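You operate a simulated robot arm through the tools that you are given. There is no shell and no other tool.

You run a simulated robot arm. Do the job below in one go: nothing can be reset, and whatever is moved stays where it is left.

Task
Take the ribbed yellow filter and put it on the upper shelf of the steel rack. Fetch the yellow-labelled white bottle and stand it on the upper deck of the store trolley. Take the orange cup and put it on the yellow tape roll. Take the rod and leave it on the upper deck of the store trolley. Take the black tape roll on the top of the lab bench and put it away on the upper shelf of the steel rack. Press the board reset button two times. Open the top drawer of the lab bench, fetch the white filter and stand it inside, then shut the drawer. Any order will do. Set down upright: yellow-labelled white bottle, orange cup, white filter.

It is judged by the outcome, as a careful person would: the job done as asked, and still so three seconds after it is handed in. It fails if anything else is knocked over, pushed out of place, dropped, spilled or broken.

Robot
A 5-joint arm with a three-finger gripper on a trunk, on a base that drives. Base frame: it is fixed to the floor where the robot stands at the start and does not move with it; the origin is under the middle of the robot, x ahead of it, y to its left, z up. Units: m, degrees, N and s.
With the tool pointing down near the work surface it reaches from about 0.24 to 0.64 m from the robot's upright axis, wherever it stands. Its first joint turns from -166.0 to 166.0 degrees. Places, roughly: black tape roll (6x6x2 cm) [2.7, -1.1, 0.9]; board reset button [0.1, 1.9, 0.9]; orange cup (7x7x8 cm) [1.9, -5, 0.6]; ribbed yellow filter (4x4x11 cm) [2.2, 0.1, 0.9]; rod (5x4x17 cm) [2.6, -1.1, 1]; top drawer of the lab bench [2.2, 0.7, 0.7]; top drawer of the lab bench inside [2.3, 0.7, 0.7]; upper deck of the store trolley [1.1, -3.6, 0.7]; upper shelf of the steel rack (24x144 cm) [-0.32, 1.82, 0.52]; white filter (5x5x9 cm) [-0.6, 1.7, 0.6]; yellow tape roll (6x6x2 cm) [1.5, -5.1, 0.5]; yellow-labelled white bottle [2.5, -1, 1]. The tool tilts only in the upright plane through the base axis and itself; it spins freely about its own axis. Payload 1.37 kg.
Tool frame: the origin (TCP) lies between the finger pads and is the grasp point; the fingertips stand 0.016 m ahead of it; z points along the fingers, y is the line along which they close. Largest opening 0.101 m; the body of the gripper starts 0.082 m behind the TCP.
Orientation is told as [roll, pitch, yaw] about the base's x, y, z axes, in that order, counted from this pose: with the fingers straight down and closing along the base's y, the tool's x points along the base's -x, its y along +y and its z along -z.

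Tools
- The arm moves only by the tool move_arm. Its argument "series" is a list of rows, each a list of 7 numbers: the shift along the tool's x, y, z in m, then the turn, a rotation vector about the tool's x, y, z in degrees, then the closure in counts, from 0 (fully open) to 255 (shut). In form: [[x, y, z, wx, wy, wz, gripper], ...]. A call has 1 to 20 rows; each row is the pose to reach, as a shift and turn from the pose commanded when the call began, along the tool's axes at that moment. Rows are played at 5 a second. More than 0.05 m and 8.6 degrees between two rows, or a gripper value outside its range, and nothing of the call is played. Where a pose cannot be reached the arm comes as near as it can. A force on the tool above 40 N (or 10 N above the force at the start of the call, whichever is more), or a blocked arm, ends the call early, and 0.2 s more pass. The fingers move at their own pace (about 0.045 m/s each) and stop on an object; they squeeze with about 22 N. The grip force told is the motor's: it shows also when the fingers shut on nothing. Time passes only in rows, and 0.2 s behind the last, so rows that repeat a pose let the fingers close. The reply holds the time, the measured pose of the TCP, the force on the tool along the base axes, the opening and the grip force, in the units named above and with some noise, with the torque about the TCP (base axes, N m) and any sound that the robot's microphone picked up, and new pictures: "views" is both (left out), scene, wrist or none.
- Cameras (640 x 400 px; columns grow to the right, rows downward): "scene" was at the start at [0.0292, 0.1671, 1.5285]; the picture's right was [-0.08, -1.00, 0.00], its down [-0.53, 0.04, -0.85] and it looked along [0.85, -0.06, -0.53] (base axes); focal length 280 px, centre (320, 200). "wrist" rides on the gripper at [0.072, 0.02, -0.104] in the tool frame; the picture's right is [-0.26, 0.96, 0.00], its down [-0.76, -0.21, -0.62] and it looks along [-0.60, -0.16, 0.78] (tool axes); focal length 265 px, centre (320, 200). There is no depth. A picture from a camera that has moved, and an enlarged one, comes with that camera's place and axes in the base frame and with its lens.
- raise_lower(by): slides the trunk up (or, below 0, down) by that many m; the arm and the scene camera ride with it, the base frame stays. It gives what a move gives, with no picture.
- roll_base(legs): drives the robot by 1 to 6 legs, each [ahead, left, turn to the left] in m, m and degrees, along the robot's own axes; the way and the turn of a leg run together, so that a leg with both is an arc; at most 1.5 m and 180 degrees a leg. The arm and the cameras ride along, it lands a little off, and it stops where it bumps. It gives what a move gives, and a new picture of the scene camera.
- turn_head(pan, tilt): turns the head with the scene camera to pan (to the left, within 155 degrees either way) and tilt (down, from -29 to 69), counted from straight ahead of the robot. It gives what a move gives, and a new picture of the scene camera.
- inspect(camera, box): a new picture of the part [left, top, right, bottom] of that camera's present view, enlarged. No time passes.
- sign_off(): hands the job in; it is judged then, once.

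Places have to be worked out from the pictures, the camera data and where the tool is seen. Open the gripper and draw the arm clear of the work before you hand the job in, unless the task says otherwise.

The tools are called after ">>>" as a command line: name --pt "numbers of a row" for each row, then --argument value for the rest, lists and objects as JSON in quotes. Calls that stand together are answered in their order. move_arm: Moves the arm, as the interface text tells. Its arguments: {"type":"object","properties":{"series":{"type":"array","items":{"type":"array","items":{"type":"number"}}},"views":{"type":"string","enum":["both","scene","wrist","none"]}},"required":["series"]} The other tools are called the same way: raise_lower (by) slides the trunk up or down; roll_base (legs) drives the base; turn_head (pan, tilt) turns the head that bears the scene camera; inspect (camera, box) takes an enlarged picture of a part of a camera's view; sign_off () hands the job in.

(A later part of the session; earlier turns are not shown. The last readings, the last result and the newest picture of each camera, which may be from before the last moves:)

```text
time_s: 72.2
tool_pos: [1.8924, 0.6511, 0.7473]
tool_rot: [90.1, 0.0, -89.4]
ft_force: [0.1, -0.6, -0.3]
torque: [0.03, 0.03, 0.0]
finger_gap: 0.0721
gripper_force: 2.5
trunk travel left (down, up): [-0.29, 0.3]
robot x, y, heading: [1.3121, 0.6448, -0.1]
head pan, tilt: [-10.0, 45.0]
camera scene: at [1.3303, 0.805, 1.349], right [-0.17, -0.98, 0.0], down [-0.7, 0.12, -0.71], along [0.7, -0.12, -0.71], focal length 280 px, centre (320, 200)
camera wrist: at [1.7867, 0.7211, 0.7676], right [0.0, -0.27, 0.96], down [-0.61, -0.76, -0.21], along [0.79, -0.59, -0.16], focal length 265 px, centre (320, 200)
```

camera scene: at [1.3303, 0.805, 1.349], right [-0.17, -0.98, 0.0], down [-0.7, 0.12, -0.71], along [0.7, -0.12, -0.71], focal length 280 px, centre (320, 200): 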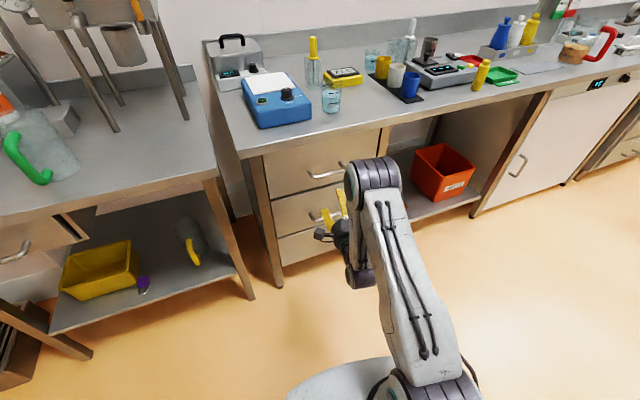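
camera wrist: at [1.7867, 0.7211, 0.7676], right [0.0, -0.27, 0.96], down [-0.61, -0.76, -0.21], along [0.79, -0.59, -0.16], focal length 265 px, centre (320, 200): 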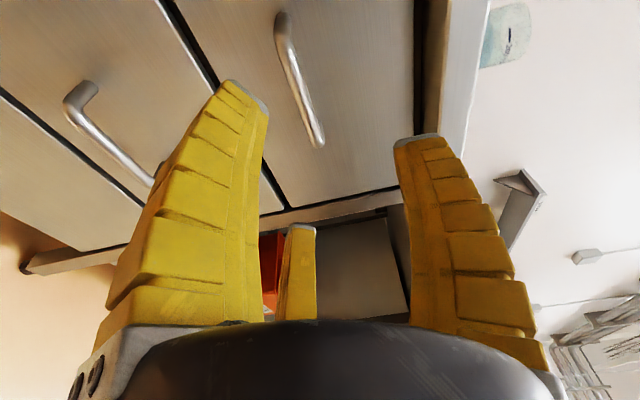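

The handle lies between the opened fingers, at z≈0.732, y 0.59–0.72. I drive forward 0.12 m, then close the remaining distance with the arm.

>>> roll_base --legs '[[0.12, 0, 0]]'

>>> move_arm --pt "0 -0.007 0 0 0 0 80" --pt "0 -0.014 0 0 0 0 80"

```text
time_s: 73.5
tool_pos: [2.0111, 0.6498, 0.7467]
tool_rot: [90.0, 0.0, -89.5]
ft_force: [-0.5, -0.4, 0.1]
torque: [0.01, -0.01, -0.01]
finger_gap: 0.0721
gripper_force: 2.0
trunk travel left (down, up): [-0.29, 0.3]
robot x, y, heading: [1.4305, 0.6487, -0.1]
head pan, tilt: [-10.0, 45.0]
camera scene: at [1.45, 0.8048, 1.349], right [-0.18, -0.98, 0.0], down [-0.7, 0.12, -0.71], along [0.7, -0.12, -0.71], focal length 280 px, centre (320, 200)
```

scene: 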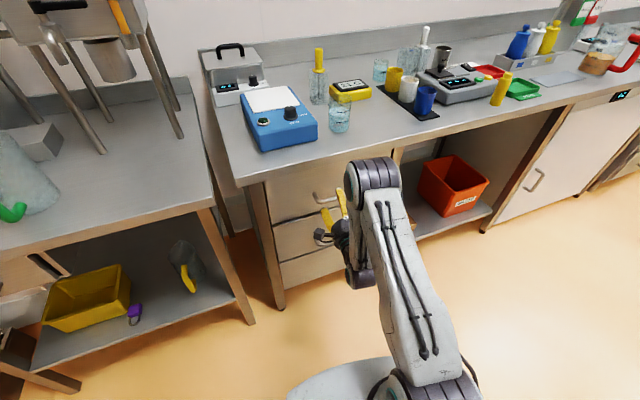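

```text
time_s: 74.0
tool_pos: [2.01, 0.6499, 0.7343]
tool_rot: [90.0, -0.1, -89.5]
ft_force: [-0.4, 0.4, -0.4]
torque: [-0.02, 0.03, 0.01]
finger_gap: 0.072
gripper_force: 2.5
trunk travel left (down, up): [-0.29, 0.3]
robot x, y, heading: [1.4281, 0.6473, -0.2]
head pan, tilt: [-10.0, 45.0]
camera scene: at [1.45, 0.8048, 1.349], right [-0.18, -0.98, 0.0], down [-0.7, 0.12, -0.71], along [0.7, -0.12, -0.71], focal length 280 px, centre (320, 200)
camera wrist: at [1.9061, 0.7203, 0.7536], right [0.0, -0.26, 0.96], down [-0.61, -0.76, -0.21], along [0.79, -0.59, -0.16], focal length 265 px, centre (320, 200)
```

scene: 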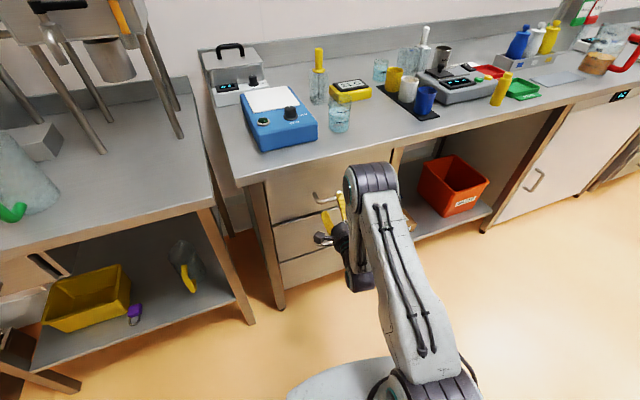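
wrist: 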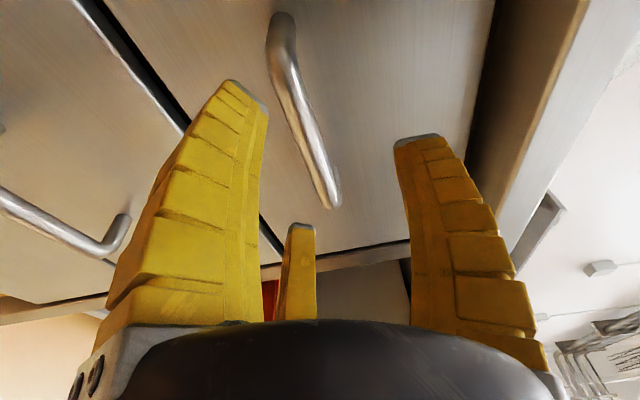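

The bar triangulates to x≈2.064, z≈0.731. I advance 5 cm around it and close the fingers.

>>> move_arm --pt "0 -0.003 0.02 0 0 0 80" --pt "0 -0.003 0.04 0 0 0 80" --pt "0 -0.003 0.052 0 0 0 80" --pt "0 -0.003 0.052 0 0 0 150" --pt "0 -0.003 0.052 0 0 0 255" --pt "0 -0.003 0.052 0 0 0 255" --pt "0 -0.003 0.052 0 0 0 255" --pt "0 -0.003 0.052 0 0 0 255" --pt "0 -0.003 0.052 0 0 0 255"

```text
time_s: 76.0
tool_pos: [2.0633, 0.6491, 0.7229]
tool_rot: [88.8, 0.1, -89.6]
ft_force: [-0.1, -13.8, -32.8]
torque: [0.77, 0.05, -0.25]
finger_gap: 0.02
gripper_force: 27.5
trunk travel left (down, up): [-0.29, 0.3]
robot x, y, heading: [1.4242, 0.642, 0.1]
head pan, tilt: [-10.0, 45.0]
camera scene: at [1.4535, 0.8032, 1.3489], right [-0.18, -0.98, 0.0], down [-0.7, 0.13, -0.7], along [0.69, -0.12, -0.71], focal length 280 px, centre (320, 200)
camera wrist: at [1.9583, 0.7192, 0.7449], right [0.02, -0.27, 0.96], down [-0.62, -0.76, -0.2], along [0.79, -0.59, -0.18], focal length 265 px, centre (320, 200)
```

scene: 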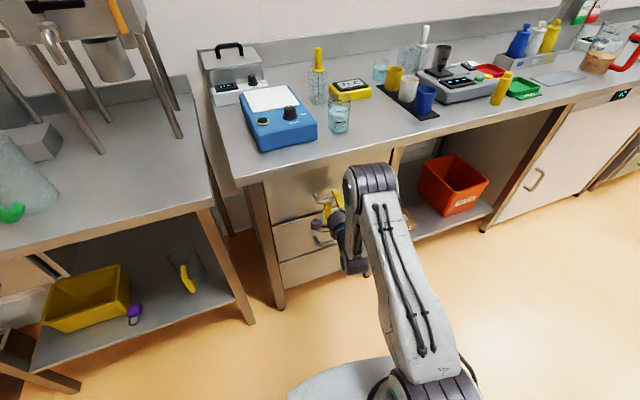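
wrist: 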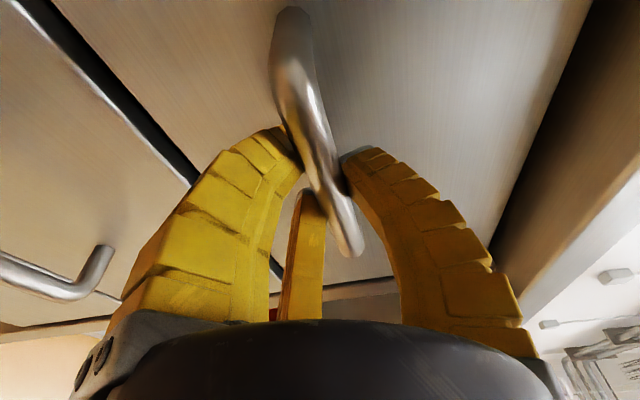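

The bar is gripped (gap 2 cm), but the tool is being pulled down 8 mm. I relax the command downward to take off that load.

>>> move_arm --pt "0 -0.004 0 0 0 0 255" --pt "0 -0.008 0 0 0 0 255" --pt "0 -0.008 0 0 0 0 255" --views "wrist"

```text
time_s: 76.8
tool_pos: [2.0646, 0.65, 0.7221]
tool_rot: [90.1, 0.1, -89.5]
ft_force: [3.0, -15.5, -10.9]
torque: [0.7, 0.13, -0.16]
finger_gap: 0.0196
gripper_force: 28.1
trunk travel left (down, up): [-0.29, 0.3]
robot x, y, heading: [1.4303, 0.6432, -0.4]
head pan, tilt: [-10.0, 45.0]
camera wrist: at [1.9588, 0.7201, 0.7424], right [0.0, -0.27, 0.96], down [-0.61, -0.76, -0.21], along [0.79, -0.59, -0.16], focal length 265 px, centre (320, 200)
```

wrist: 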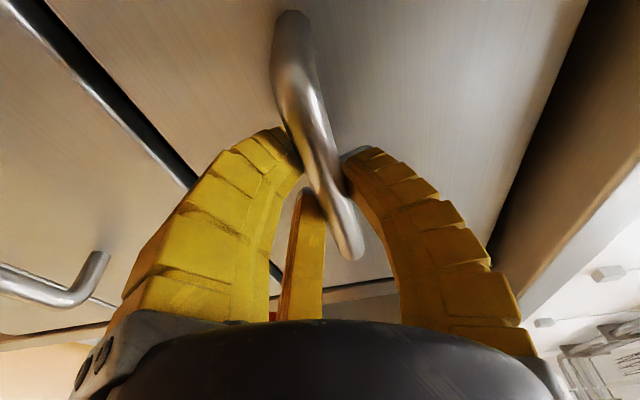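

Load is down to about 11 N. I pull the drawer by rolling the base straight back, a little first to check it slides.

>>> roll_base --legs '[[-0.08, 0, 0]]'

```text
time_s: 77.9
tool_pos: [1.9841, 0.6543, 0.7219]
tool_rot: [89.9, 0.0, -89.1]
ft_force: [0.6, 2.9, -8.1]
torque: [0.18, -0.17, 0.0]
finger_gap: 0.0004
gripper_force: 28.2
trunk travel left (down, up): [-0.29, 0.3]
robot x, y, heading: [1.354, 0.645, 0.1]
head pan, tilt: [-10.0, 45.0]
camera scene: at [1.3712, 0.8057, 1.3489], right [-0.17, -0.98, 0.0], down [-0.7, 0.12, -0.71], along [0.7, -0.12, -0.71], focal length 280 px, centre (320, 200)
```

scene: 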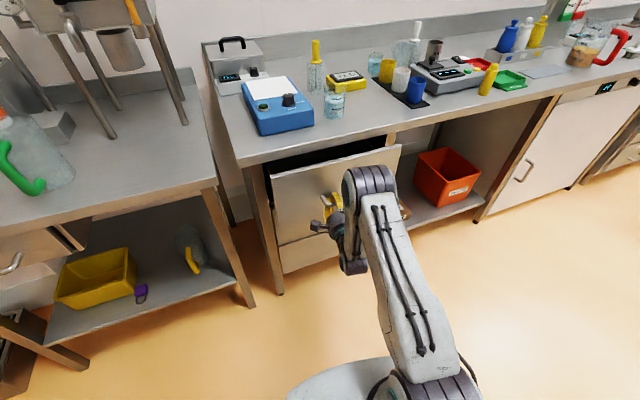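

The drawer has come out several centimetres, but the gap reading of zero says the fingers slipped off. I check the wrist view.

>>> inspect --camera "wrist" --box '[0, 0, 640, 400]'

>>> inspect --camera "scene" --box '[230, 110, 430, 235]'

```text
1.00 times, centred on (320, 200) of wrist (not enlarged: the box is as wide or as high as the picture)
camera zoom: at [1.8782, 0.7245, 0.7419], right [0.0, -0.26, 0.96], down [-0.61, -0.77, -0.21], along [0.79, -0.59, -0.16], focal length 265 px, centre (320, 200)
```

zoom: 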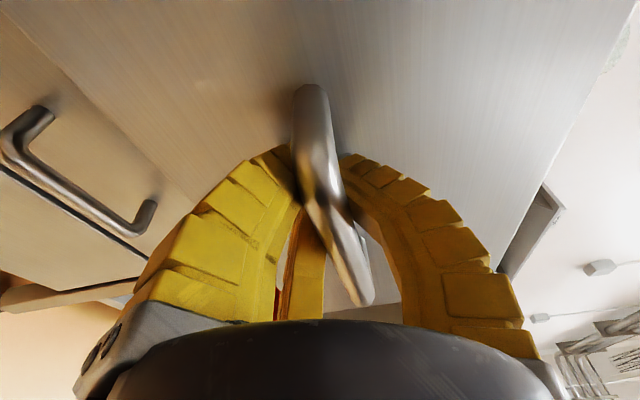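

```text
3.20 times, centred on (330, 172) of scene
camera zoom: at [1.3712, 0.8057, 1.3489], right [-0.17, -0.98, 0.0], down [-0.7, 0.12, -0.71], along [0.7, -0.12, -0.71], focal length 897 px, centre (288, 288)
```

zoom: 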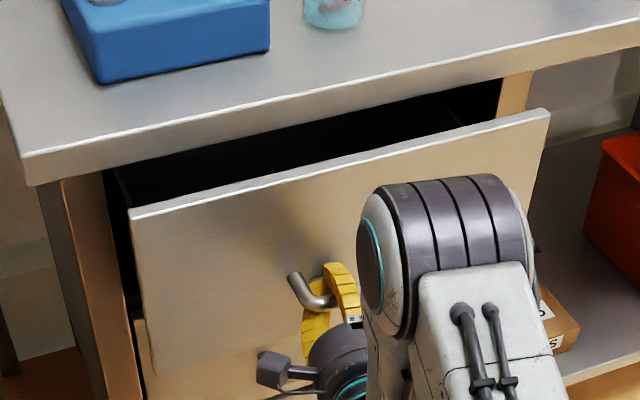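

The closed fingers form a loop and the bar is trapped inside it, so the hold is good and the drawer is about 10 cm out. I keep pulling back another 0.15 m.

>>> roll_base --legs '[[-0.15, 0, 0]]'

>>> inspect --camera "wrist" --box '[0, 0, 640, 400]'

```text
time_s: 79.3
tool_pos: [1.8328, 0.6533, 0.722]
tool_rot: [90.0, 0.0, -89.2]
ft_force: [0.1, 0.1, -4.5]
torque: [0.04, -0.1, 0.03]
finger_gap: 0.0
gripper_force: 28.0
trunk travel left (down, up): [-0.29, 0.3]
robot x, y, heading: [1.1973, 0.6424, -0.1]
head pan, tilt: [-10.0, 45.0]
camera scene: at [1.2209, 0.8056, 1.349], right [-0.17, -0.98, 0.0], down [-0.7, 0.12, -0.71], along [0.7, -0.12, -0.71], focal length 280 px, centre (320, 200)
```

scene: 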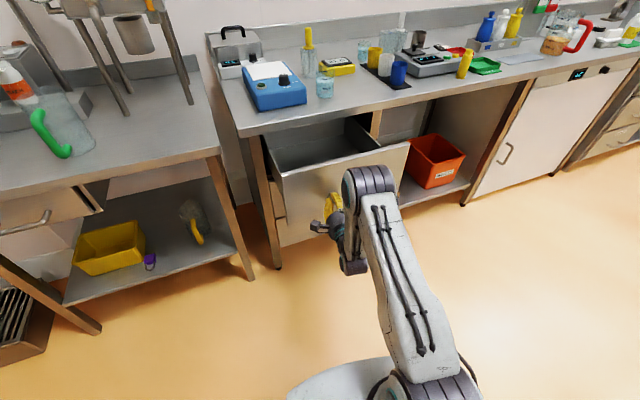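

```text
1.00 times, centred on (320, 200) of wrist (not enlarged: the box is as wide or as high as the picture)
camera zoom: at [1.7278, 0.7238, 0.7421], right [0.0, -0.26, 0.96], down [-0.61, -0.76, -0.21], along [0.79, -0.59, -0.16], focal length 265 px, centre (320, 200)
```

zoom: 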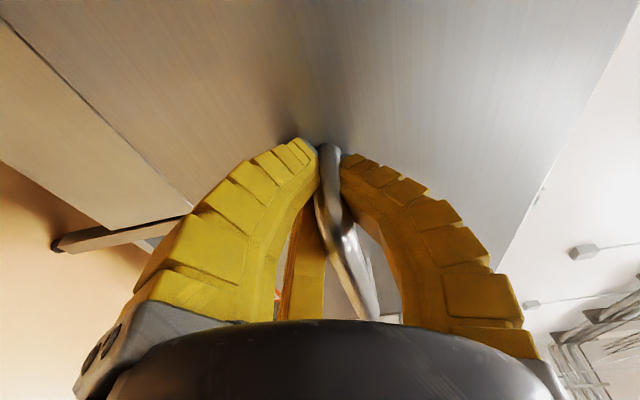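

The handle is still in the loop. I zoom on the drawer to measure how far it is open.

>>> inspect --camera "scene" --box '[230, 90, 430, 215]'

```text
3.20 times, centred on (330, 152) of scene
camera zoom: at [1.2209, 0.8056, 1.349], right [-0.17, -0.98, 0.0], down [-0.7, 0.12, -0.71], along [0.7, -0.12, -0.71], focal length 897 px, centre (288, 352)
```

zoom: 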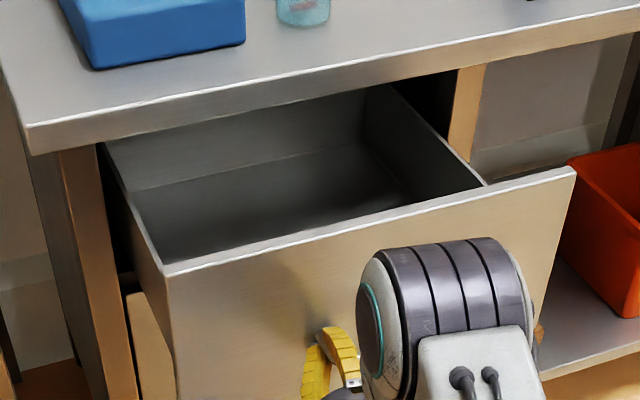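

The bench turns out to be turned about 12° in the base frame, so the drawer slides along roughly (-0.98, -0.2); it is now about 25 cm open. I release the handle and retract the hand.

>>> move_arm --pt "0 0 0.005 0 0 0 128" --pt "0 0 0.005 0 0 0 60" --pt "0 0 0.005 0 0 0 20" --pt "0 0 0.005 0 0 0 20" --pt "0 0 -0.03 0 0 0 20" --pt "0 0 -0.065 0 0 0 20"

```text
time_s: 80.7
tool_pos: [1.7676, 0.6527, 0.7216]
tool_rot: [90.0, 0.1, -89.3]
ft_force: [-0.3, -0.5, 0.1]
torque: [0.01, 0.0, 0.0]
finger_gap: 0.0939
gripper_force: 0.7
trunk travel left (down, up): [-0.29, 0.3]
robot x, y, heading: [1.1986, 0.6412, 0.1]
head pan, tilt: [-10.0, 45.0]
camera scene: at [1.2204, 0.8055, 1.349], right [-0.17, -0.98, 0.0], down [-0.7, 0.12, -0.71], along [0.7, -0.12, -0.71], focal length 280 px, centre (320, 200)
camera wrist: at [1.6621, 0.7226, 0.7426], right [0.0, -0.26, 0.96], down [-0.61, -0.76, -0.21], along [0.79, -0.59, -0.16], focal length 265 px, centre (320, 200)
```

scene: 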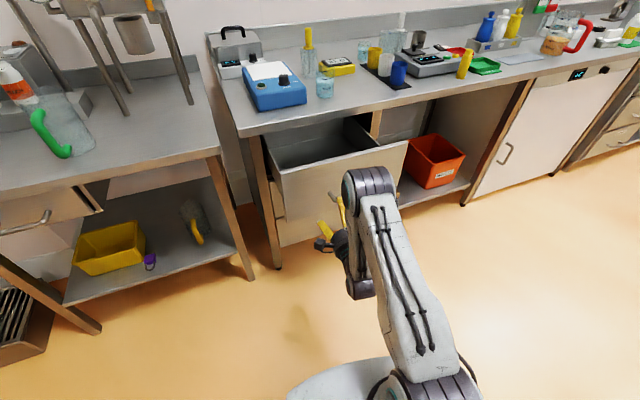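
wrist: 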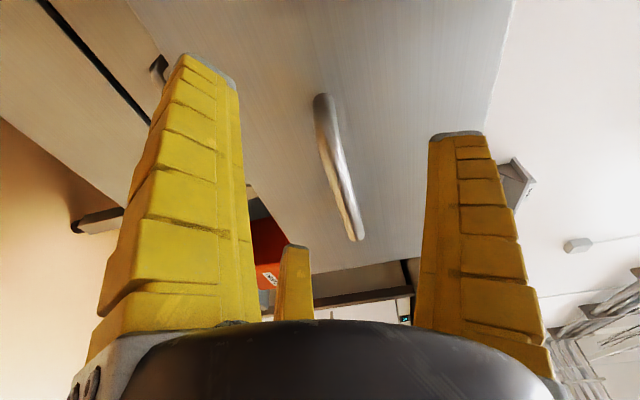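

The handle bar is now centred near (1.80, 0.625); the drawer is about 25 cm open, which is enough. I roll back, then swing the tool down and raise the trunk before moving toward the yellow filter.

>>> roll_base --legs '[[-0.25, 0, 0]]'

>>> raise_lower --by 0.28

>>> move_arm --pt "0 0 0.01 8 0 0 20" --pt "0 0 0.015 16 0 0 20" --pt "0 0 0.015 24 0 0 20" --pt "0 0 0.01 32 0 0 0" --pt "0 0 0.005 40 0 0 0" --pt "0 0 -0.01 48 0 0 0" --pt "0 0 -0.03 56 0 0 0" --pt "0 0 -0.055 64 0 0 0" --pt "0 0 -0.085 72 0 0 0" --pt "0 0 -0.12 80 0 0 0" --pt "0 0 -0.16 88 0 0 0" --pt "0 0 -0.18 90 0 0 0"

```text
time_s: 82.5
tool_pos: [1.5173, 0.6524, 0.7223]
tool_rot: [89.9, -0.1, -89.1]
ft_force: [-0.7, 0.4, -0.8]
torque: [0.01, -0.01, -0.03]
finger_gap: 0.094
gripper_force: 1.2
trunk travel left (down, up): [-0.29, 0.3]
robot x, y, heading: [0.9474, 0.6424, 0.1]
head pan, tilt: [-10.0, 45.0]
camera scene: at [0.9703, 0.8056, 1.349], right [-0.17, -0.98, 0.0], down [-0.7, 0.12, -0.71], along [0.7, -0.12, -0.71], focal length 280 px, centre (320, 200)
```

scene: 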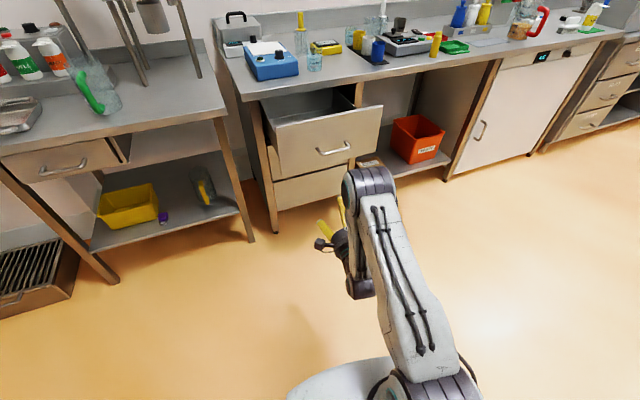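

```text
time_s: 85.3
tool_pos: [1.5184, 0.6535, 1.0039]
tool_rot: [89.9, 0.0, -89.1]
ft_force: [-0.6, -0.2, 0.0]
torque: [0.01, -0.03, -0.02]
finger_gap: 0.094
gripper_force: 1.0
trunk travel left (down, up): [-0.57, 0.02]
robot x, y, heading: [0.9493, 0.6464, 0.2]
head pan, tilt: [-10.0, 45.0]
```

```text
time_s: 87.9
tool_pos: [1.3381, 0.6496, 1.0037]
tool_rot: [0.0, 0.0, -89.1]
ft_force: [0.2, -0.1, -0.3]
torque: [0.01, -0.01, -0.05]
finger_gap: 0.1008
gripper_force: 0.1
trunk travel left (down, up): [-0.57, 0.02]
robot x, y, heading: [0.9548, 0.6436, 0.2]
head pan, tilt: [-10.0, 45.0]
camera scene: at [0.9699, 0.8056, 1.629], right [-0.17, -0.98, 0.0], down [-0.7, 0.12, -0.71], along [0.7, -0.12, -0.71], focal length 280 px, centre (320, 200)
camera wrist: at [1.3567, 0.7223, 1.1068], right [0.97, -0.25, 0.0], down [-0.2, -0.76, 0.62], along [-0.16, -0.6, -0.78], focal length 265 px, centre (320, 200)
```

scene: 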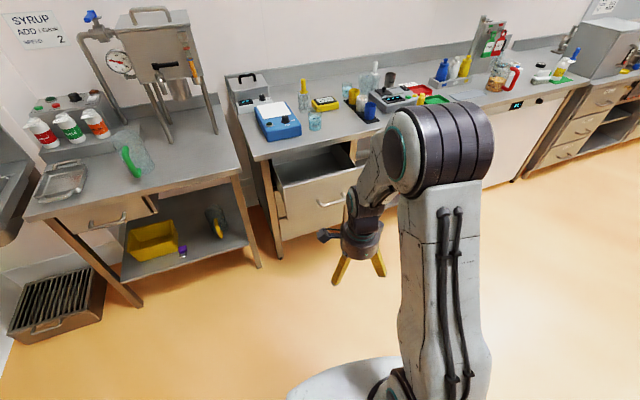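
wrist: 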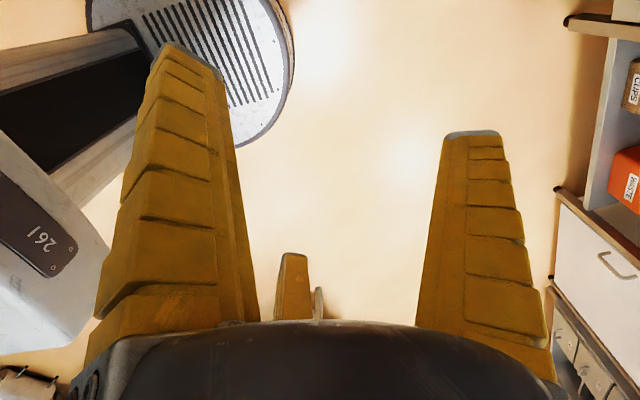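

Base radius is about 0.29 m. I strafe right, turn about 12° to face the bench squarely, and move up toward the yellow filter.

>>> roll_base --legs '[[0, -0.91, 0], [0, 0, 11.8], [0.6, 0, 0]]'

>>> turn_head --pan -5 --tilt 40

>>> inspect --camera "scene" --box '[180, 60, 420, 210]'

```text
time_s: 96.4
tool_pos: [1.9151, -0.0417, 1.0023]
tool_rot: [0.0, 0.1, -77.2]
ft_force: [-0.2, -0.8, 0.7]
torque: [-0.03, -0.02, 0.02]
finger_gap: 0.1006
gripper_force: 0.1
trunk travel left (down, up): [-0.57, 0.02]
robot x, y, heading: [1.5375, -0.1297, 12.1]
head pan, tilt: [-10.0, 45.0]
camera scene: at [1.5226, 0.0325, 1.629], right [0.04, -1.0, 0.0], down [-0.71, -0.03, -0.71], along [0.71, 0.03, -0.71], focal length 280 px, centre (320, 200)
```

scene: 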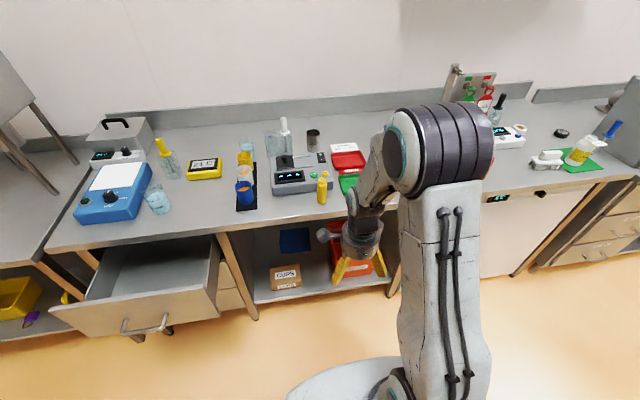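

```text
time_s: 97.1
tool_pos: [1.9143, -0.0425, 1.0024]
tool_rot: [0.0, 0.0, -77.1]
ft_force: [-0.3, 0.4, 0.2]
torque: [0.0, -0.01, 0.05]
finger_gap: 0.1004
gripper_force: 0.1
trunk travel left (down, up): [-0.57, 0.02]
robot x, y, heading: [1.5401, -0.1243, 12.1]
head pan, tilt: [-5.0, 40.0]
camera scene: at [1.525, 0.0399, 1.6362], right [0.12, -0.99, 0.0], down [-0.64, -0.08, -0.77], along [0.76, 0.09, -0.64], focal length 280 px, centre (320, 200)
```

scene: 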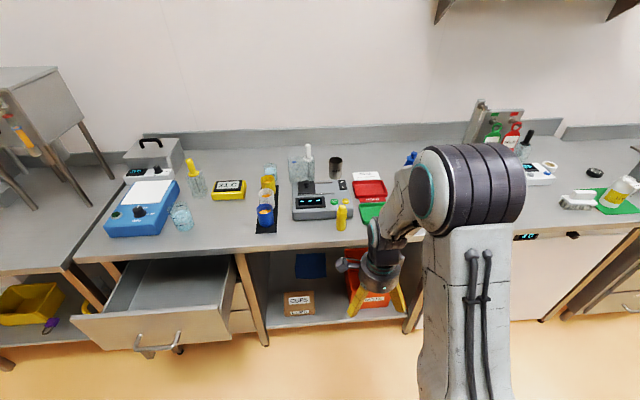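

```text
2.67 times, centred on (300, 135) of scene
camera zoom: at [1.525, 0.0399, 1.6362], right [0.12, -0.99, 0.0], down [-0.64, -0.08, -0.77], along [0.76, 0.09, -0.64], focal length 747 px, centre (373, 373)
```

zoom: 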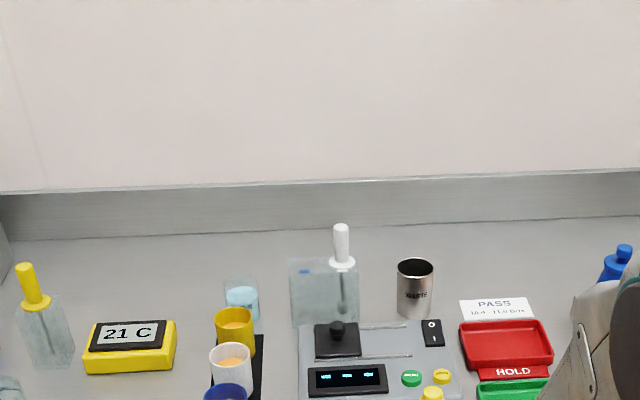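

The yellow ribbed filter shows near (2.28, 0.05). I zoom on it and use the wrist camera as well.

>>> inspect --camera "scene" --box '[280, 170, 408, 250]'

>>> inspect --camera "wrist" --box '[0, 0, 640, 400]'

```text
5.00 times, centred on (344, 210) of scene
camera zoom: at [1.525, 0.0399, 1.6362], right [0.12, -0.99, 0.0], down [-0.64, -0.08, -0.77], along [0.76, 0.09, -0.64], focal length 1401 px, centre (200, 150)
```

zoom: 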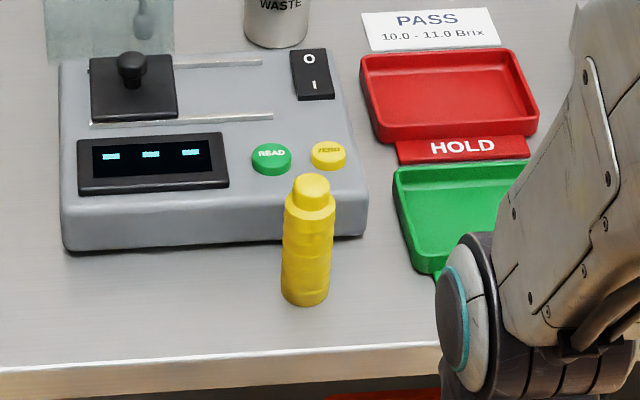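

```text
1.00 times, centred on (320, 200) of wrist (not enlarged: the box is as wide or as high as the picture)
camera zoom: at [1.918, 0.0316, 1.1066], right [1.0, -0.04, 0.0], down [-0.03, -0.78, 0.62], along [-0.03, -0.62, -0.78], focal length 265 px, centre (320, 200)
```

zoom: 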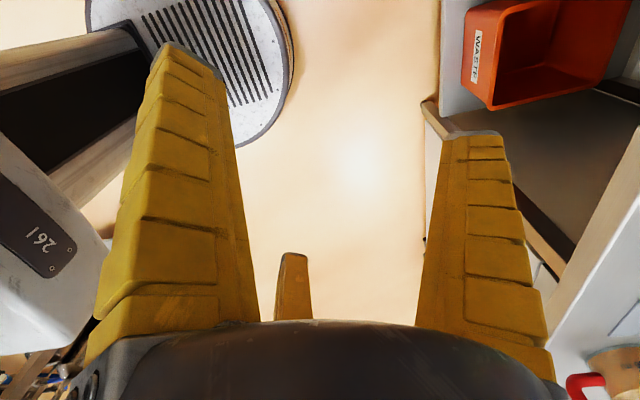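

With z_bench≈0.86 the filter fixes at (2.286, 0.048), about 3 cm in front of the analyser, so I will grip it from left and right. I raise the tool and spin it to yaw 12°.

>>> move_arm --pt "0 0 -0.02 0 0 -8 0" --pt "0 0 -0.04 0 0 -16 0" --pt "0 0 -0.06 0 0 -24 0" --pt "0 0 -0.08 0 0 -32 0" --pt "0 0 -0.1 0 0 -40 0" --pt "0 0 -0.1 0 0 -48 0" --pt "0 0 -0.1 0 0 -56 0" --pt "0 0 -0.1 0 0 -64 0" --pt "0 0 -0.1 0 0 -72 0" --pt "0 0 -0.1 0 0 -80 0" --pt "0 0 -0.1 0 0 -88 0" --pt "0 0 -0.1 0 0 -89 0" --views "none"

>>> roll_base --legs '[[0.28, 0, 0]]'

>>> inspect --camera "wrist" --box '[0, 0, 640, 400]'

```text
time_s: 99.7
tool_pos: [1.9151, -0.0414, 1.1025]
tool_rot: [0.0, -0.1, 12.0]
ft_force: [0.1, 0.1, -0.3]
torque: [0.0, 0.0, 0.04]
finger_gap: 0.1005
gripper_force: 0.0
trunk travel left (down, up): [-0.57, 0.02]
robot x, y, heading: [1.5382, -0.1278, 12.1]
head pan, tilt: [-5.0, 40.0]
```

```text
time_s: 101.7
tool_pos: [2.1915, 0.0177, 1.1016]
tool_rot: [-0.1, 0.0, 11.9]
ft_force: [0.1, 0.3, -0.6]
torque: [0.0, 0.04, -0.01]
finger_gap: 0.1008
gripper_force: 0.0
trunk travel left (down, up): [-0.57, 0.02]
robot x, y, heading: [1.8145, -0.0744, 12.0]
head pan, tilt: [-5.0, 40.0]
camera scene: at [1.8022, 0.0992, 1.6362], right [0.12, -0.99, 0.0], down [-0.64, -0.08, -0.77], along [0.76, 0.09, -0.64], focal length 280 px, centre (320, 200)
```

scene: 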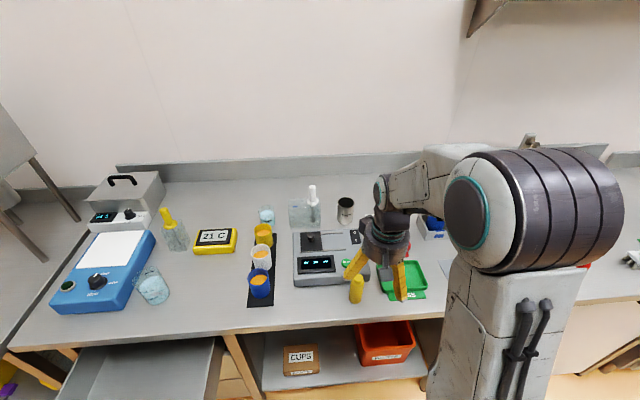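

```text
1.00 times, centred on (320, 200) of wrist (not enlarged: the box is as wide or as high as the picture)
camera zoom: at [2.117, 0.0208, 1.2061], right [0.06, 1.0, 0.0], down [0.78, -0.05, 0.62], along [0.62, -0.04, -0.78], focal length 265 px, centre (320, 200)
```

zoom: 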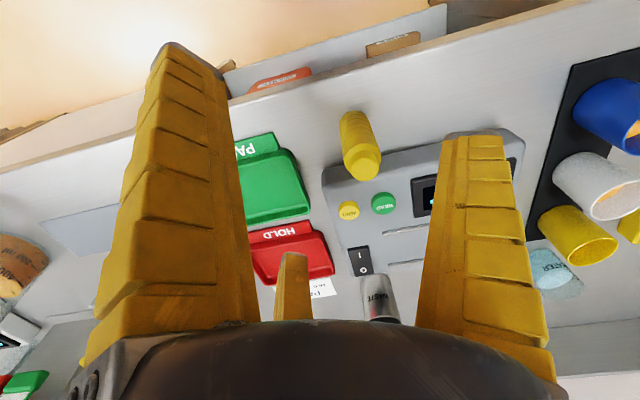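

The wrist camera puts the filter at about (2.261, 0.058). I move above it and look again.

>>> move_arm --pt "-0.038 0.0125 0.01 0 0 0 0" --pt "-0.0758 0.0249 0.02 0 0 0 0" --pt "-0.0758 0.0249 0.02 0 0 0 0"

```text
time_s: 102.5
tool_pos: [2.2606, 0.0547, 1.083]
tool_rot: [0.0, -0.1, 11.9]
ft_force: [0.1, 0.9, 0.9]
torque: [-0.02, -0.02, -0.01]
finger_gap: 0.1006
gripper_force: 0.1
trunk travel left (down, up): [-0.57, 0.02]
robot x, y, heading: [1.8085, -0.0695, 12.1]
head pan, tilt: [-5.0, 40.0]
camera scene: at [1.8008, 0.0988, 1.6363], right [0.12, -0.99, 0.0], down [-0.64, -0.08, -0.77], along [0.76, 0.09, -0.64], focal length 280 px, centre (320, 200)
camera wrist: at [2.1854, 0.0593, 1.1868], right [0.06, 1.0, 0.0], down [0.78, -0.05, 0.62], along [0.62, -0.04, -0.78], focal length 265 px, centre (320, 200)
```

scene: 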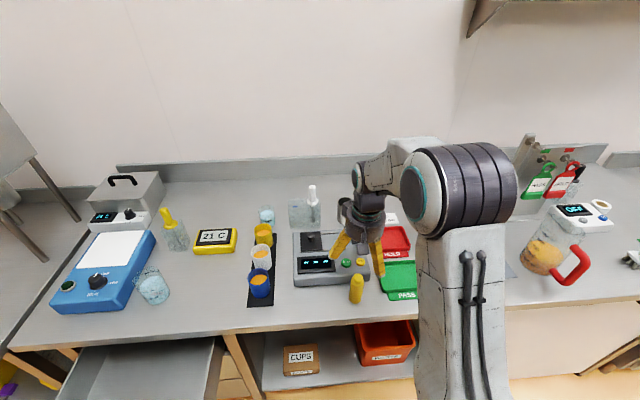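
wrist: 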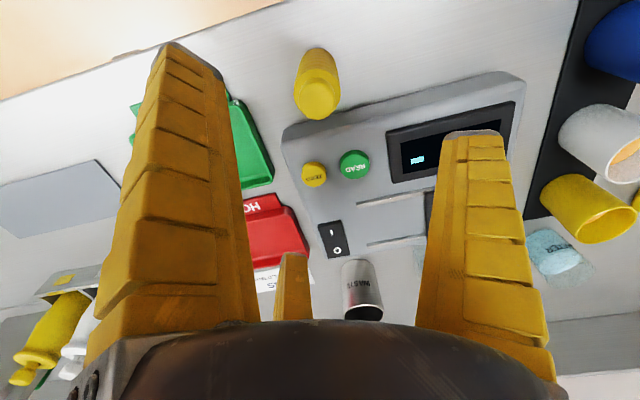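

The closer view puts the filter at about (2.250, 0.053), with clear room on both sides. I correct 1 cm back and descend to grip it at z≈0.905.

>>> move_arm --pt "0.0105 0.0 0.03 0 0 0 0" --pt "0.0105 0.0 0.07 0 0 0 0" --pt "0.0105 0.0 0.11 0 0 0 0"

```text
time_s: 103.2
tool_pos: [2.251, 0.0545, 0.9733]
tool_rot: [0.0, 0.0, 11.9]
ft_force: [-0.2, 0.2, -0.3]
torque: [-0.01, -0.03, -0.03]
finger_gap: 0.101
gripper_force: 0.0
trunk travel left (down, up): [-0.57, 0.02]
robot x, y, heading: [1.8149, -0.0708, 12.0]
head pan, tilt: [-5.0, 40.0]
camera scene: at [1.8018, 0.0992, 1.6363], right [0.12, -0.99, 0.0], down [-0.64, -0.08, -0.77], along [0.76, 0.09, -0.64], focal length 280 px, centre (320, 200)
camera wrist: at [2.176, 0.0584, 1.0769], right [0.06, 1.0, 0.0], down [0.78, -0.05, 0.62], along [0.62, -0.04, -0.78], focal length 265 px, centre (320, 200)
```

scene: 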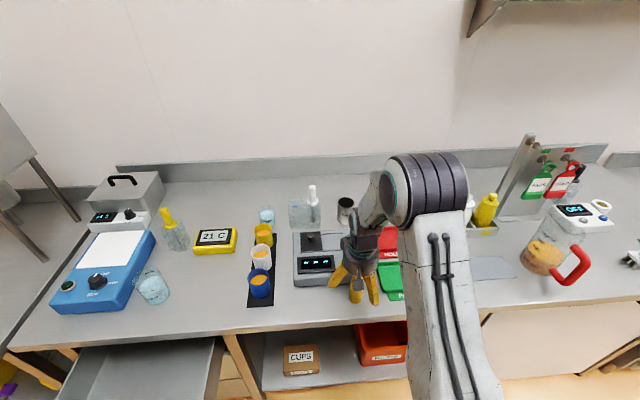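
wrist: 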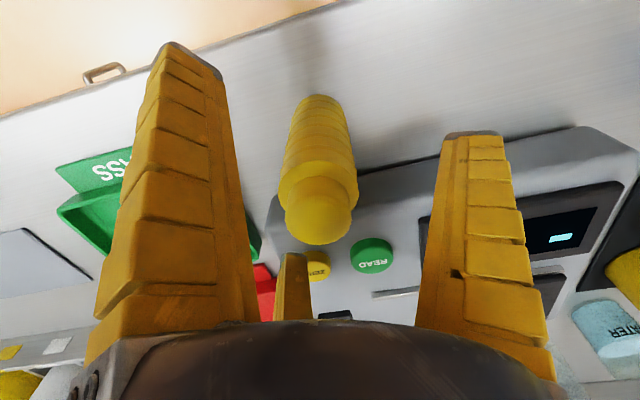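

Using all three wrist views, the bench top is nearer z≈0.885 and the filter's axis is at about (2.245, 0.054), between the fingers. I descend to z≈0.93 and close.

>>> move_arm --pt "0.006 0.0 0.02 0 0 0 0" --pt "0.006 0.0 0.04 0 0 0 0" --pt "0.006 0.0 0.04 0 0 0 120" --pt "0.006 0.0 0.04 0 0 0 255" --pt "0.006 0.0 0.04 0 0 0 255" --pt "0.006 0.0 0.04 0 0 0 255" --pt "0.006 0.0 0.04 0 0 0 255"

```text
time_s: 103.7
tool_pos: [2.2483, 0.0535, 0.9578]
tool_rot: [0.1, -0.8, 11.6]
ft_force: [-7.5, -4.5, 18.1]
torque: [-0.37, -1.01, -0.45]
finger_gap: 0.1025
gripper_force: 0.0
trunk travel left (down, up): [-0.57, 0.02]
robot x, y, heading: [1.8136, -0.0634, 11.8]
head pan, tilt: [-5.0, 40.0]
stopped in row 2: the force on the tool passed its limit at 51 N (the readings are from after the stop); the commanded pose is now the measured one
camera scene: at [1.7989, 0.0978, 1.6367], right [0.12, -0.99, 0.0], down [-0.64, -0.08, -0.77], along [0.76, 0.09, -0.64], focal length 280 px, centre (320, 200)
camera wrist: at [2.1722, 0.057, 1.0613], right [0.06, 1.0, 0.01], down [0.77, -0.05, 0.63], along [0.63, -0.04, -0.78], focal length 265 px, centre (320, 200)
```

scene: 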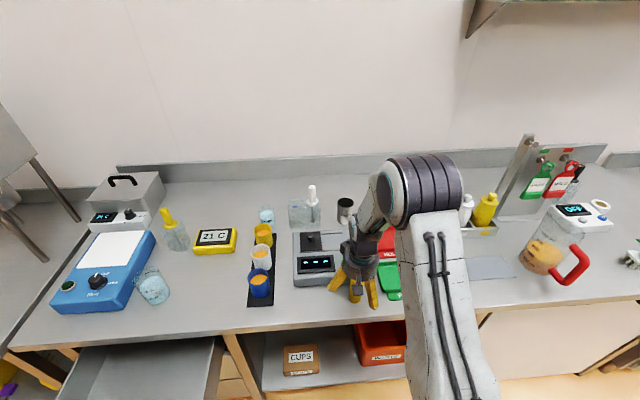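
wrist: 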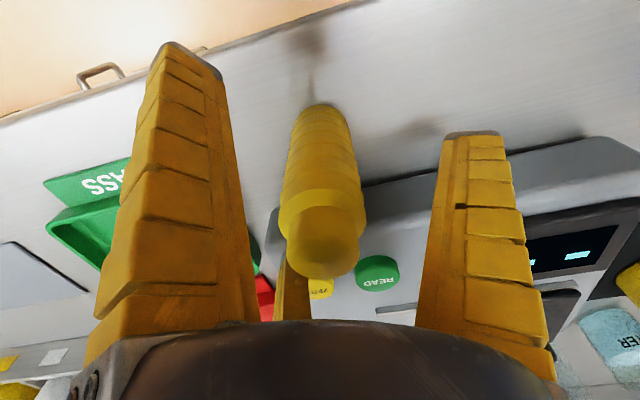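

The descent was stopped by contact (51 N) about 6 cm ahead of the tool axis, which matches a third finger visible in the wrist view touching the analyser. I zoom in before moving.

>>> inspect --camera "scene" --box '[300, 200, 428, 320]'

```text
3.33 times, centred on (364, 260) of scene
camera zoom: at [1.7989, 0.0978, 1.6367], right [0.12, -0.99, 0.0], down [-0.64, -0.08, -0.77], along [0.76, 0.09, -0.64], focal length 934 px, centre (173, 0)
```

zoom: 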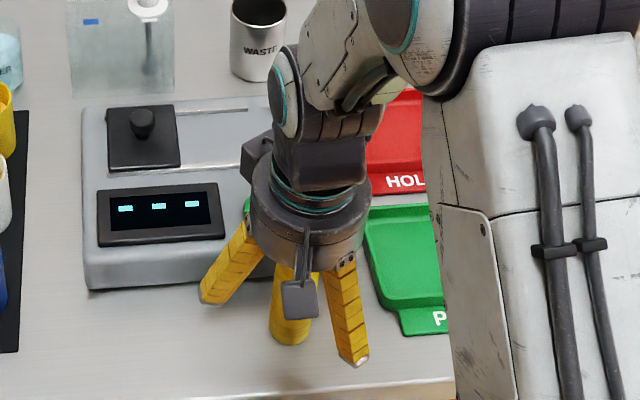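

The gripper visibly has three fingers at 120°, and the far right one touched the analyser. I rise straight up, spin 30° so one finger faces me and the other two straddle the filter at ±60°, and narrow the opening.

>>> move_arm --pt "0 0 -0.02 0 0.8 0 0" --pt "0 0 -0.05 0 0.8 0 0" --pt "0 0 -0.08 0 0.8 0 0" --pt "0 0 -0.11 0 0.8 0 0" --pt "0 0 -0.13 0 0.8 0 0" --pt "0 0 -0.13 0 0.8 7.5 0" --pt "0 0 -0.13 0 0.8 15 20" --pt "0 0 -0.13 0 0.8 22.5 40" --pt "0 0 -0.13 0 0.8 30 60" --pt "0 0 -0.13 0 0.8 30 70" --pt "0 0 -0.13 0 0.8 30 70"

>>> inspect --camera "scene" --box '[280, 180, 440, 320]'

```text
time_s: 106.1
tool_pos: [2.2479, 0.0537, 1.0861]
tool_rot: [0.0, 0.0, -18.3]
ft_force: [0.4, 0.7, 0.4]
torque: [0.03, 0.03, -0.01]
finger_gap: 0.0758
gripper_force: 2.2
trunk travel left (down, up): [-0.57, 0.02]
robot x, y, heading: [1.81, -0.0666, 11.9]
head pan, tilt: [-5.0, 40.0]
camera scene: at [1.8013, 0.099, 1.6363], right [0.12, -0.99, 0.0], down [-0.64, -0.08, -0.77], along [0.76, 0.09, -0.64], focal length 280 px, centre (320, 200)
camera wrist: at [2.1858, 0.0944, 1.1906], right [0.55, 0.83, 0.0], down [0.65, -0.43, 0.62], along [0.52, -0.34, -0.78], focal length 265 px, centre (320, 200)
```

scene: 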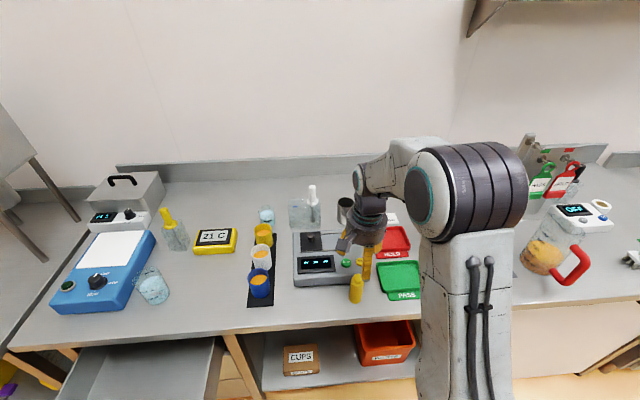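
wrist: 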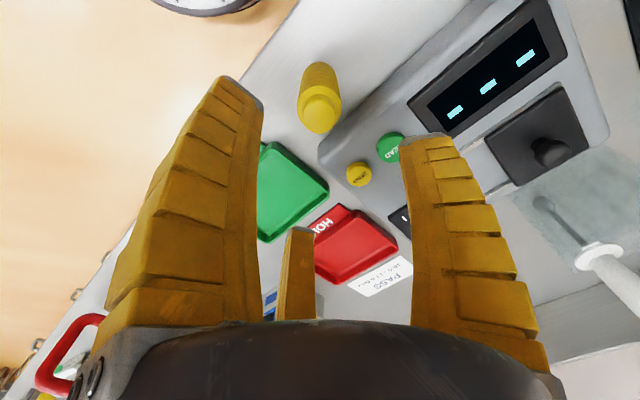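

```text
2.86 times, centred on (360, 250) of scene
camera zoom: at [1.8013, 0.099, 1.6363], right [0.12, -0.99, 0.0], down [-0.64, -0.08, -0.77], along [0.76, 0.09, -0.64], focal length 801 px, centre (206, 57)
```

zoom: 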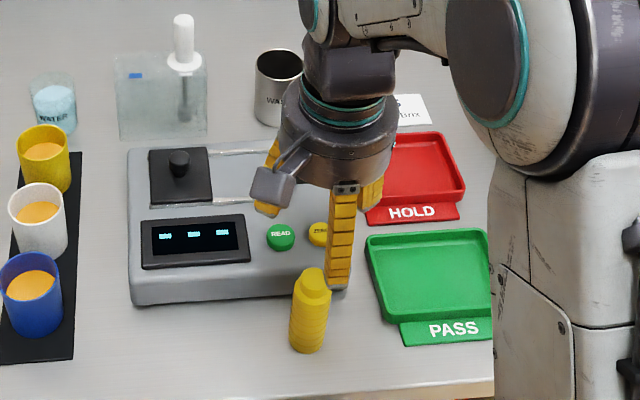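

Projection of the TCP at grasp height lands right on the filter body, and the far fingers now straddle it short of the analyser. I descend and close.

>>> move_arm --pt "0 0 0.03 0 0 0 70" --pt "0 0 0.06 0 0 0 70" --pt "0 0 0.09 0 0 0 70" --pt "0 0 0.12 0 0 0 70" --pt "0 0 0.15 0 0 0 70" --pt "0 0 0.15 0 0 0 150" --pt "0 0 0.15 0 0 0 255" --pt "0 0 0.15 0 0 0 255" --pt "0 0 0.15 0 0 0 255" --pt "0 0 0.15 0 0 0 255"

```text
time_s: 108.3
tool_pos: [2.2481, 0.0549, 0.9375]
tool_rot: [0.0, 0.0, -18.3]
ft_force: [-0.7, -1.0, 5.5]
torque: [-0.09, 0.11, -0.04]
finger_gap: 0.0295
gripper_force: 21.7
trunk travel left (down, up): [-0.57, 0.02]
robot x, y, heading: [1.8124, -0.0715, 12.0]
head pan, tilt: [-5.0, 40.0]
camera scene: at [1.8007, 0.0987, 1.6364], right [0.12, -0.99, 0.0], down [-0.64, -0.08, -0.77], along [0.76, 0.09, -0.64], focal length 280 px, centre (320, 200)
camera wrist: at [2.1849, 0.0953, 1.0417], right [0.55, 0.83, 0.0], down [0.65, -0.43, 0.62], along [0.52, -0.34, -0.78], focal length 265 px, centre (320, 200)
```

scene: 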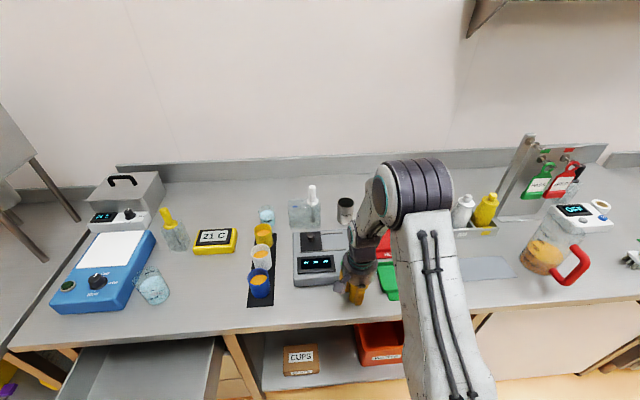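
wrist: 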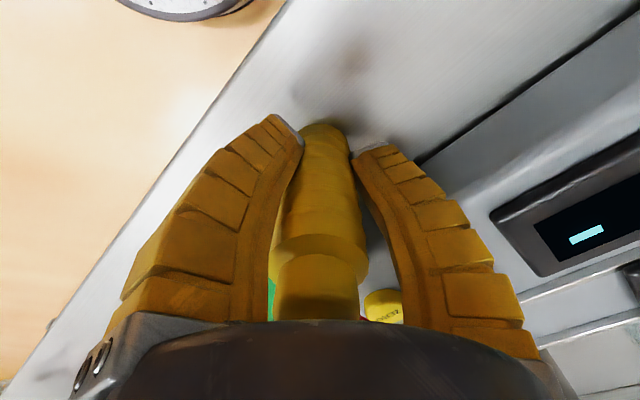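

Filter gripped (gap 3 cm). I lift it clear and pull the arm back, then back the base away from the bench.

>>> move_arm --pt "0 0 -0.03 0 0 0 255" --pt "0 0 -0.07 0 0 0 255" --pt "0 0 -0.11 0 0 0 255" --pt "0 0 -0.15 0 0 0 255" --pt "0 0 -0.17 0 0 0 255"

>>> roll_base --legs '[[-0.6, 0, 0]]'

```text
time_s: 109.5
tool_pos: [2.2481, 0.0519, 1.1063]
tool_rot: [0.0, 0.1, -18.3]
ft_force: [-0.8, -0.3, -0.2]
torque: [0.03, 0.01, -0.02]
finger_gap: 0.0275
gripper_force: 21.4
trunk travel left (down, up): [-0.57, 0.02]
robot x, y, heading: [1.8107, -0.0656, 12.3]
head pan, tilt: [-5.0, 40.0]
camera scene: at [1.8011, 0.0989, 1.6362], right [0.12, -0.99, 0.0], down [-0.64, -0.08, -0.77], along [0.76, 0.09, -0.64], focal length 280 px, centre (320, 200)
camera wrist: at [2.186, 0.0933, 1.2112], right [0.55, 0.83, 0.0], down [0.65, -0.43, 0.62], along [0.52, -0.34, -0.78], focal length 265 px, centre (320, 200)
```

scene: 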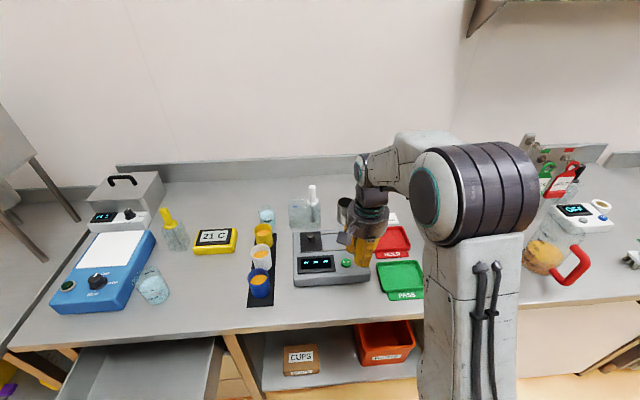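
wrist: 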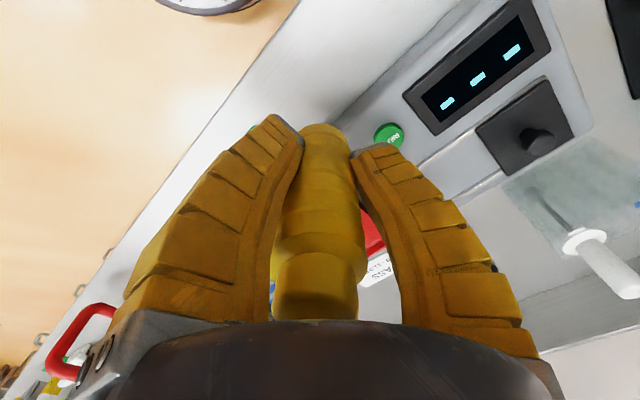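

```text
time_s: 112.9
tool_pos: [1.6649, -0.0729, 1.1063]
tool_rot: [0.0, 0.0, -18.7]
ft_force: [-0.6, -0.6, 0.1]
torque: [0.01, -0.03, 0.02]
finger_gap: 0.0274
gripper_force: 22.7
trunk travel left (down, up): [-0.57, 0.02]
robot x, y, heading: [1.227, -0.19, 11.5]
head pan, tilt: [-5.0, 40.0]
camera scene: at [1.2167, -0.0231, 1.6363], right [0.11, -0.99, 0.0], down [-0.64, -0.07, -0.77], along [0.76, 0.09, -0.64], focal length 280 px, centre (320, 200)
```

scene: 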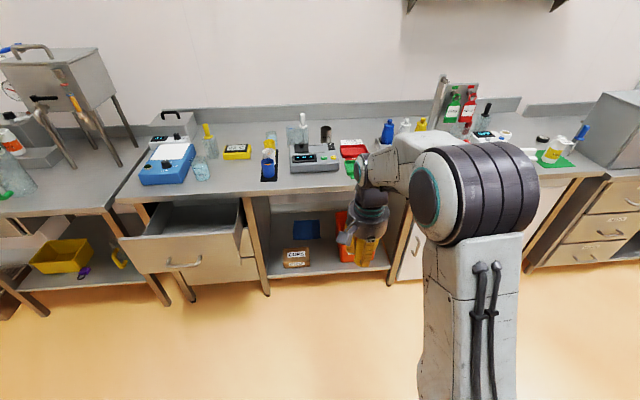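

The filter is held. I turn left to face the rack and drive over to the free spot between the red tape and the black tray.

>>> roll_base --legs '[[0, 0, 90.5], [0.9, 0.98, 0], [0.45, 0, 0]]'

>>> turn_head --pan 0 --tilt 45

```text
time_s: 125.7
tool_pos: [-0.0999, 1.4153, 1.1066]
tool_rot: [0.1, -0.1, 70.5]
ft_force: [0.8, 0.7, -0.1]
torque: [-0.01, 0.02, 0.02]
finger_gap: 0.0274
gripper_force: 21.8
trunk travel left (down, up): [-0.57, 0.02]
robot x, y, heading: [0.0124, 0.9766, 100.7]
head pan, tilt: [-5.0, 40.0]
camera scene: at [-0.1581, 0.9666, 1.6362], right [0.99, 0.1, 0.0], down [0.06, -0.64, -0.77], along [-0.08, 0.76, -0.64], focal length 280 px, centre (320, 200)
```

scene: 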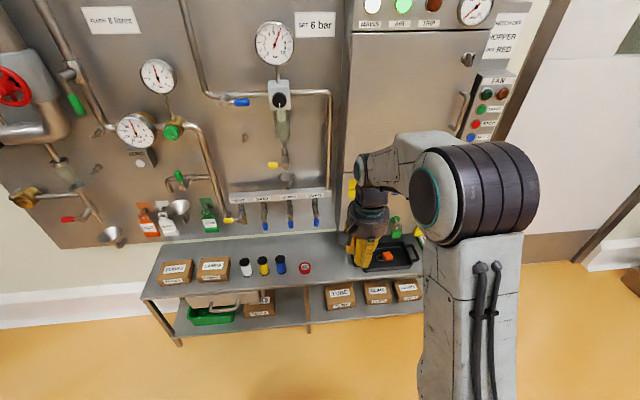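

```text
time_s: 126.3
tool_pos: [-0.1005, 1.4131, 1.1072]
tool_rot: [0.1, 0.0, 70.5]
ft_force: [0.3, -0.8, -0.4]
torque: [0.0, 0.01, 0.0]
finger_gap: 0.0273
gripper_force: 22.0
trunk travel left (down, up): [-0.57, 0.02]
robot x, y, heading: [0.0132, 0.9722, 100.7]
head pan, tilt: [0.0, 45.0]
camera scene: at [-0.1645, 0.9611, 1.629], right [0.98, 0.19, 0.0], down [0.13, -0.69, -0.71], along [-0.13, 0.69, -0.71], focal length 280 px, centre (320, 200)
```

scene: 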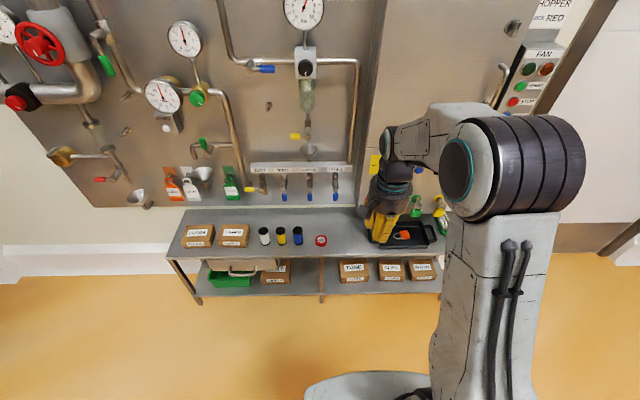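

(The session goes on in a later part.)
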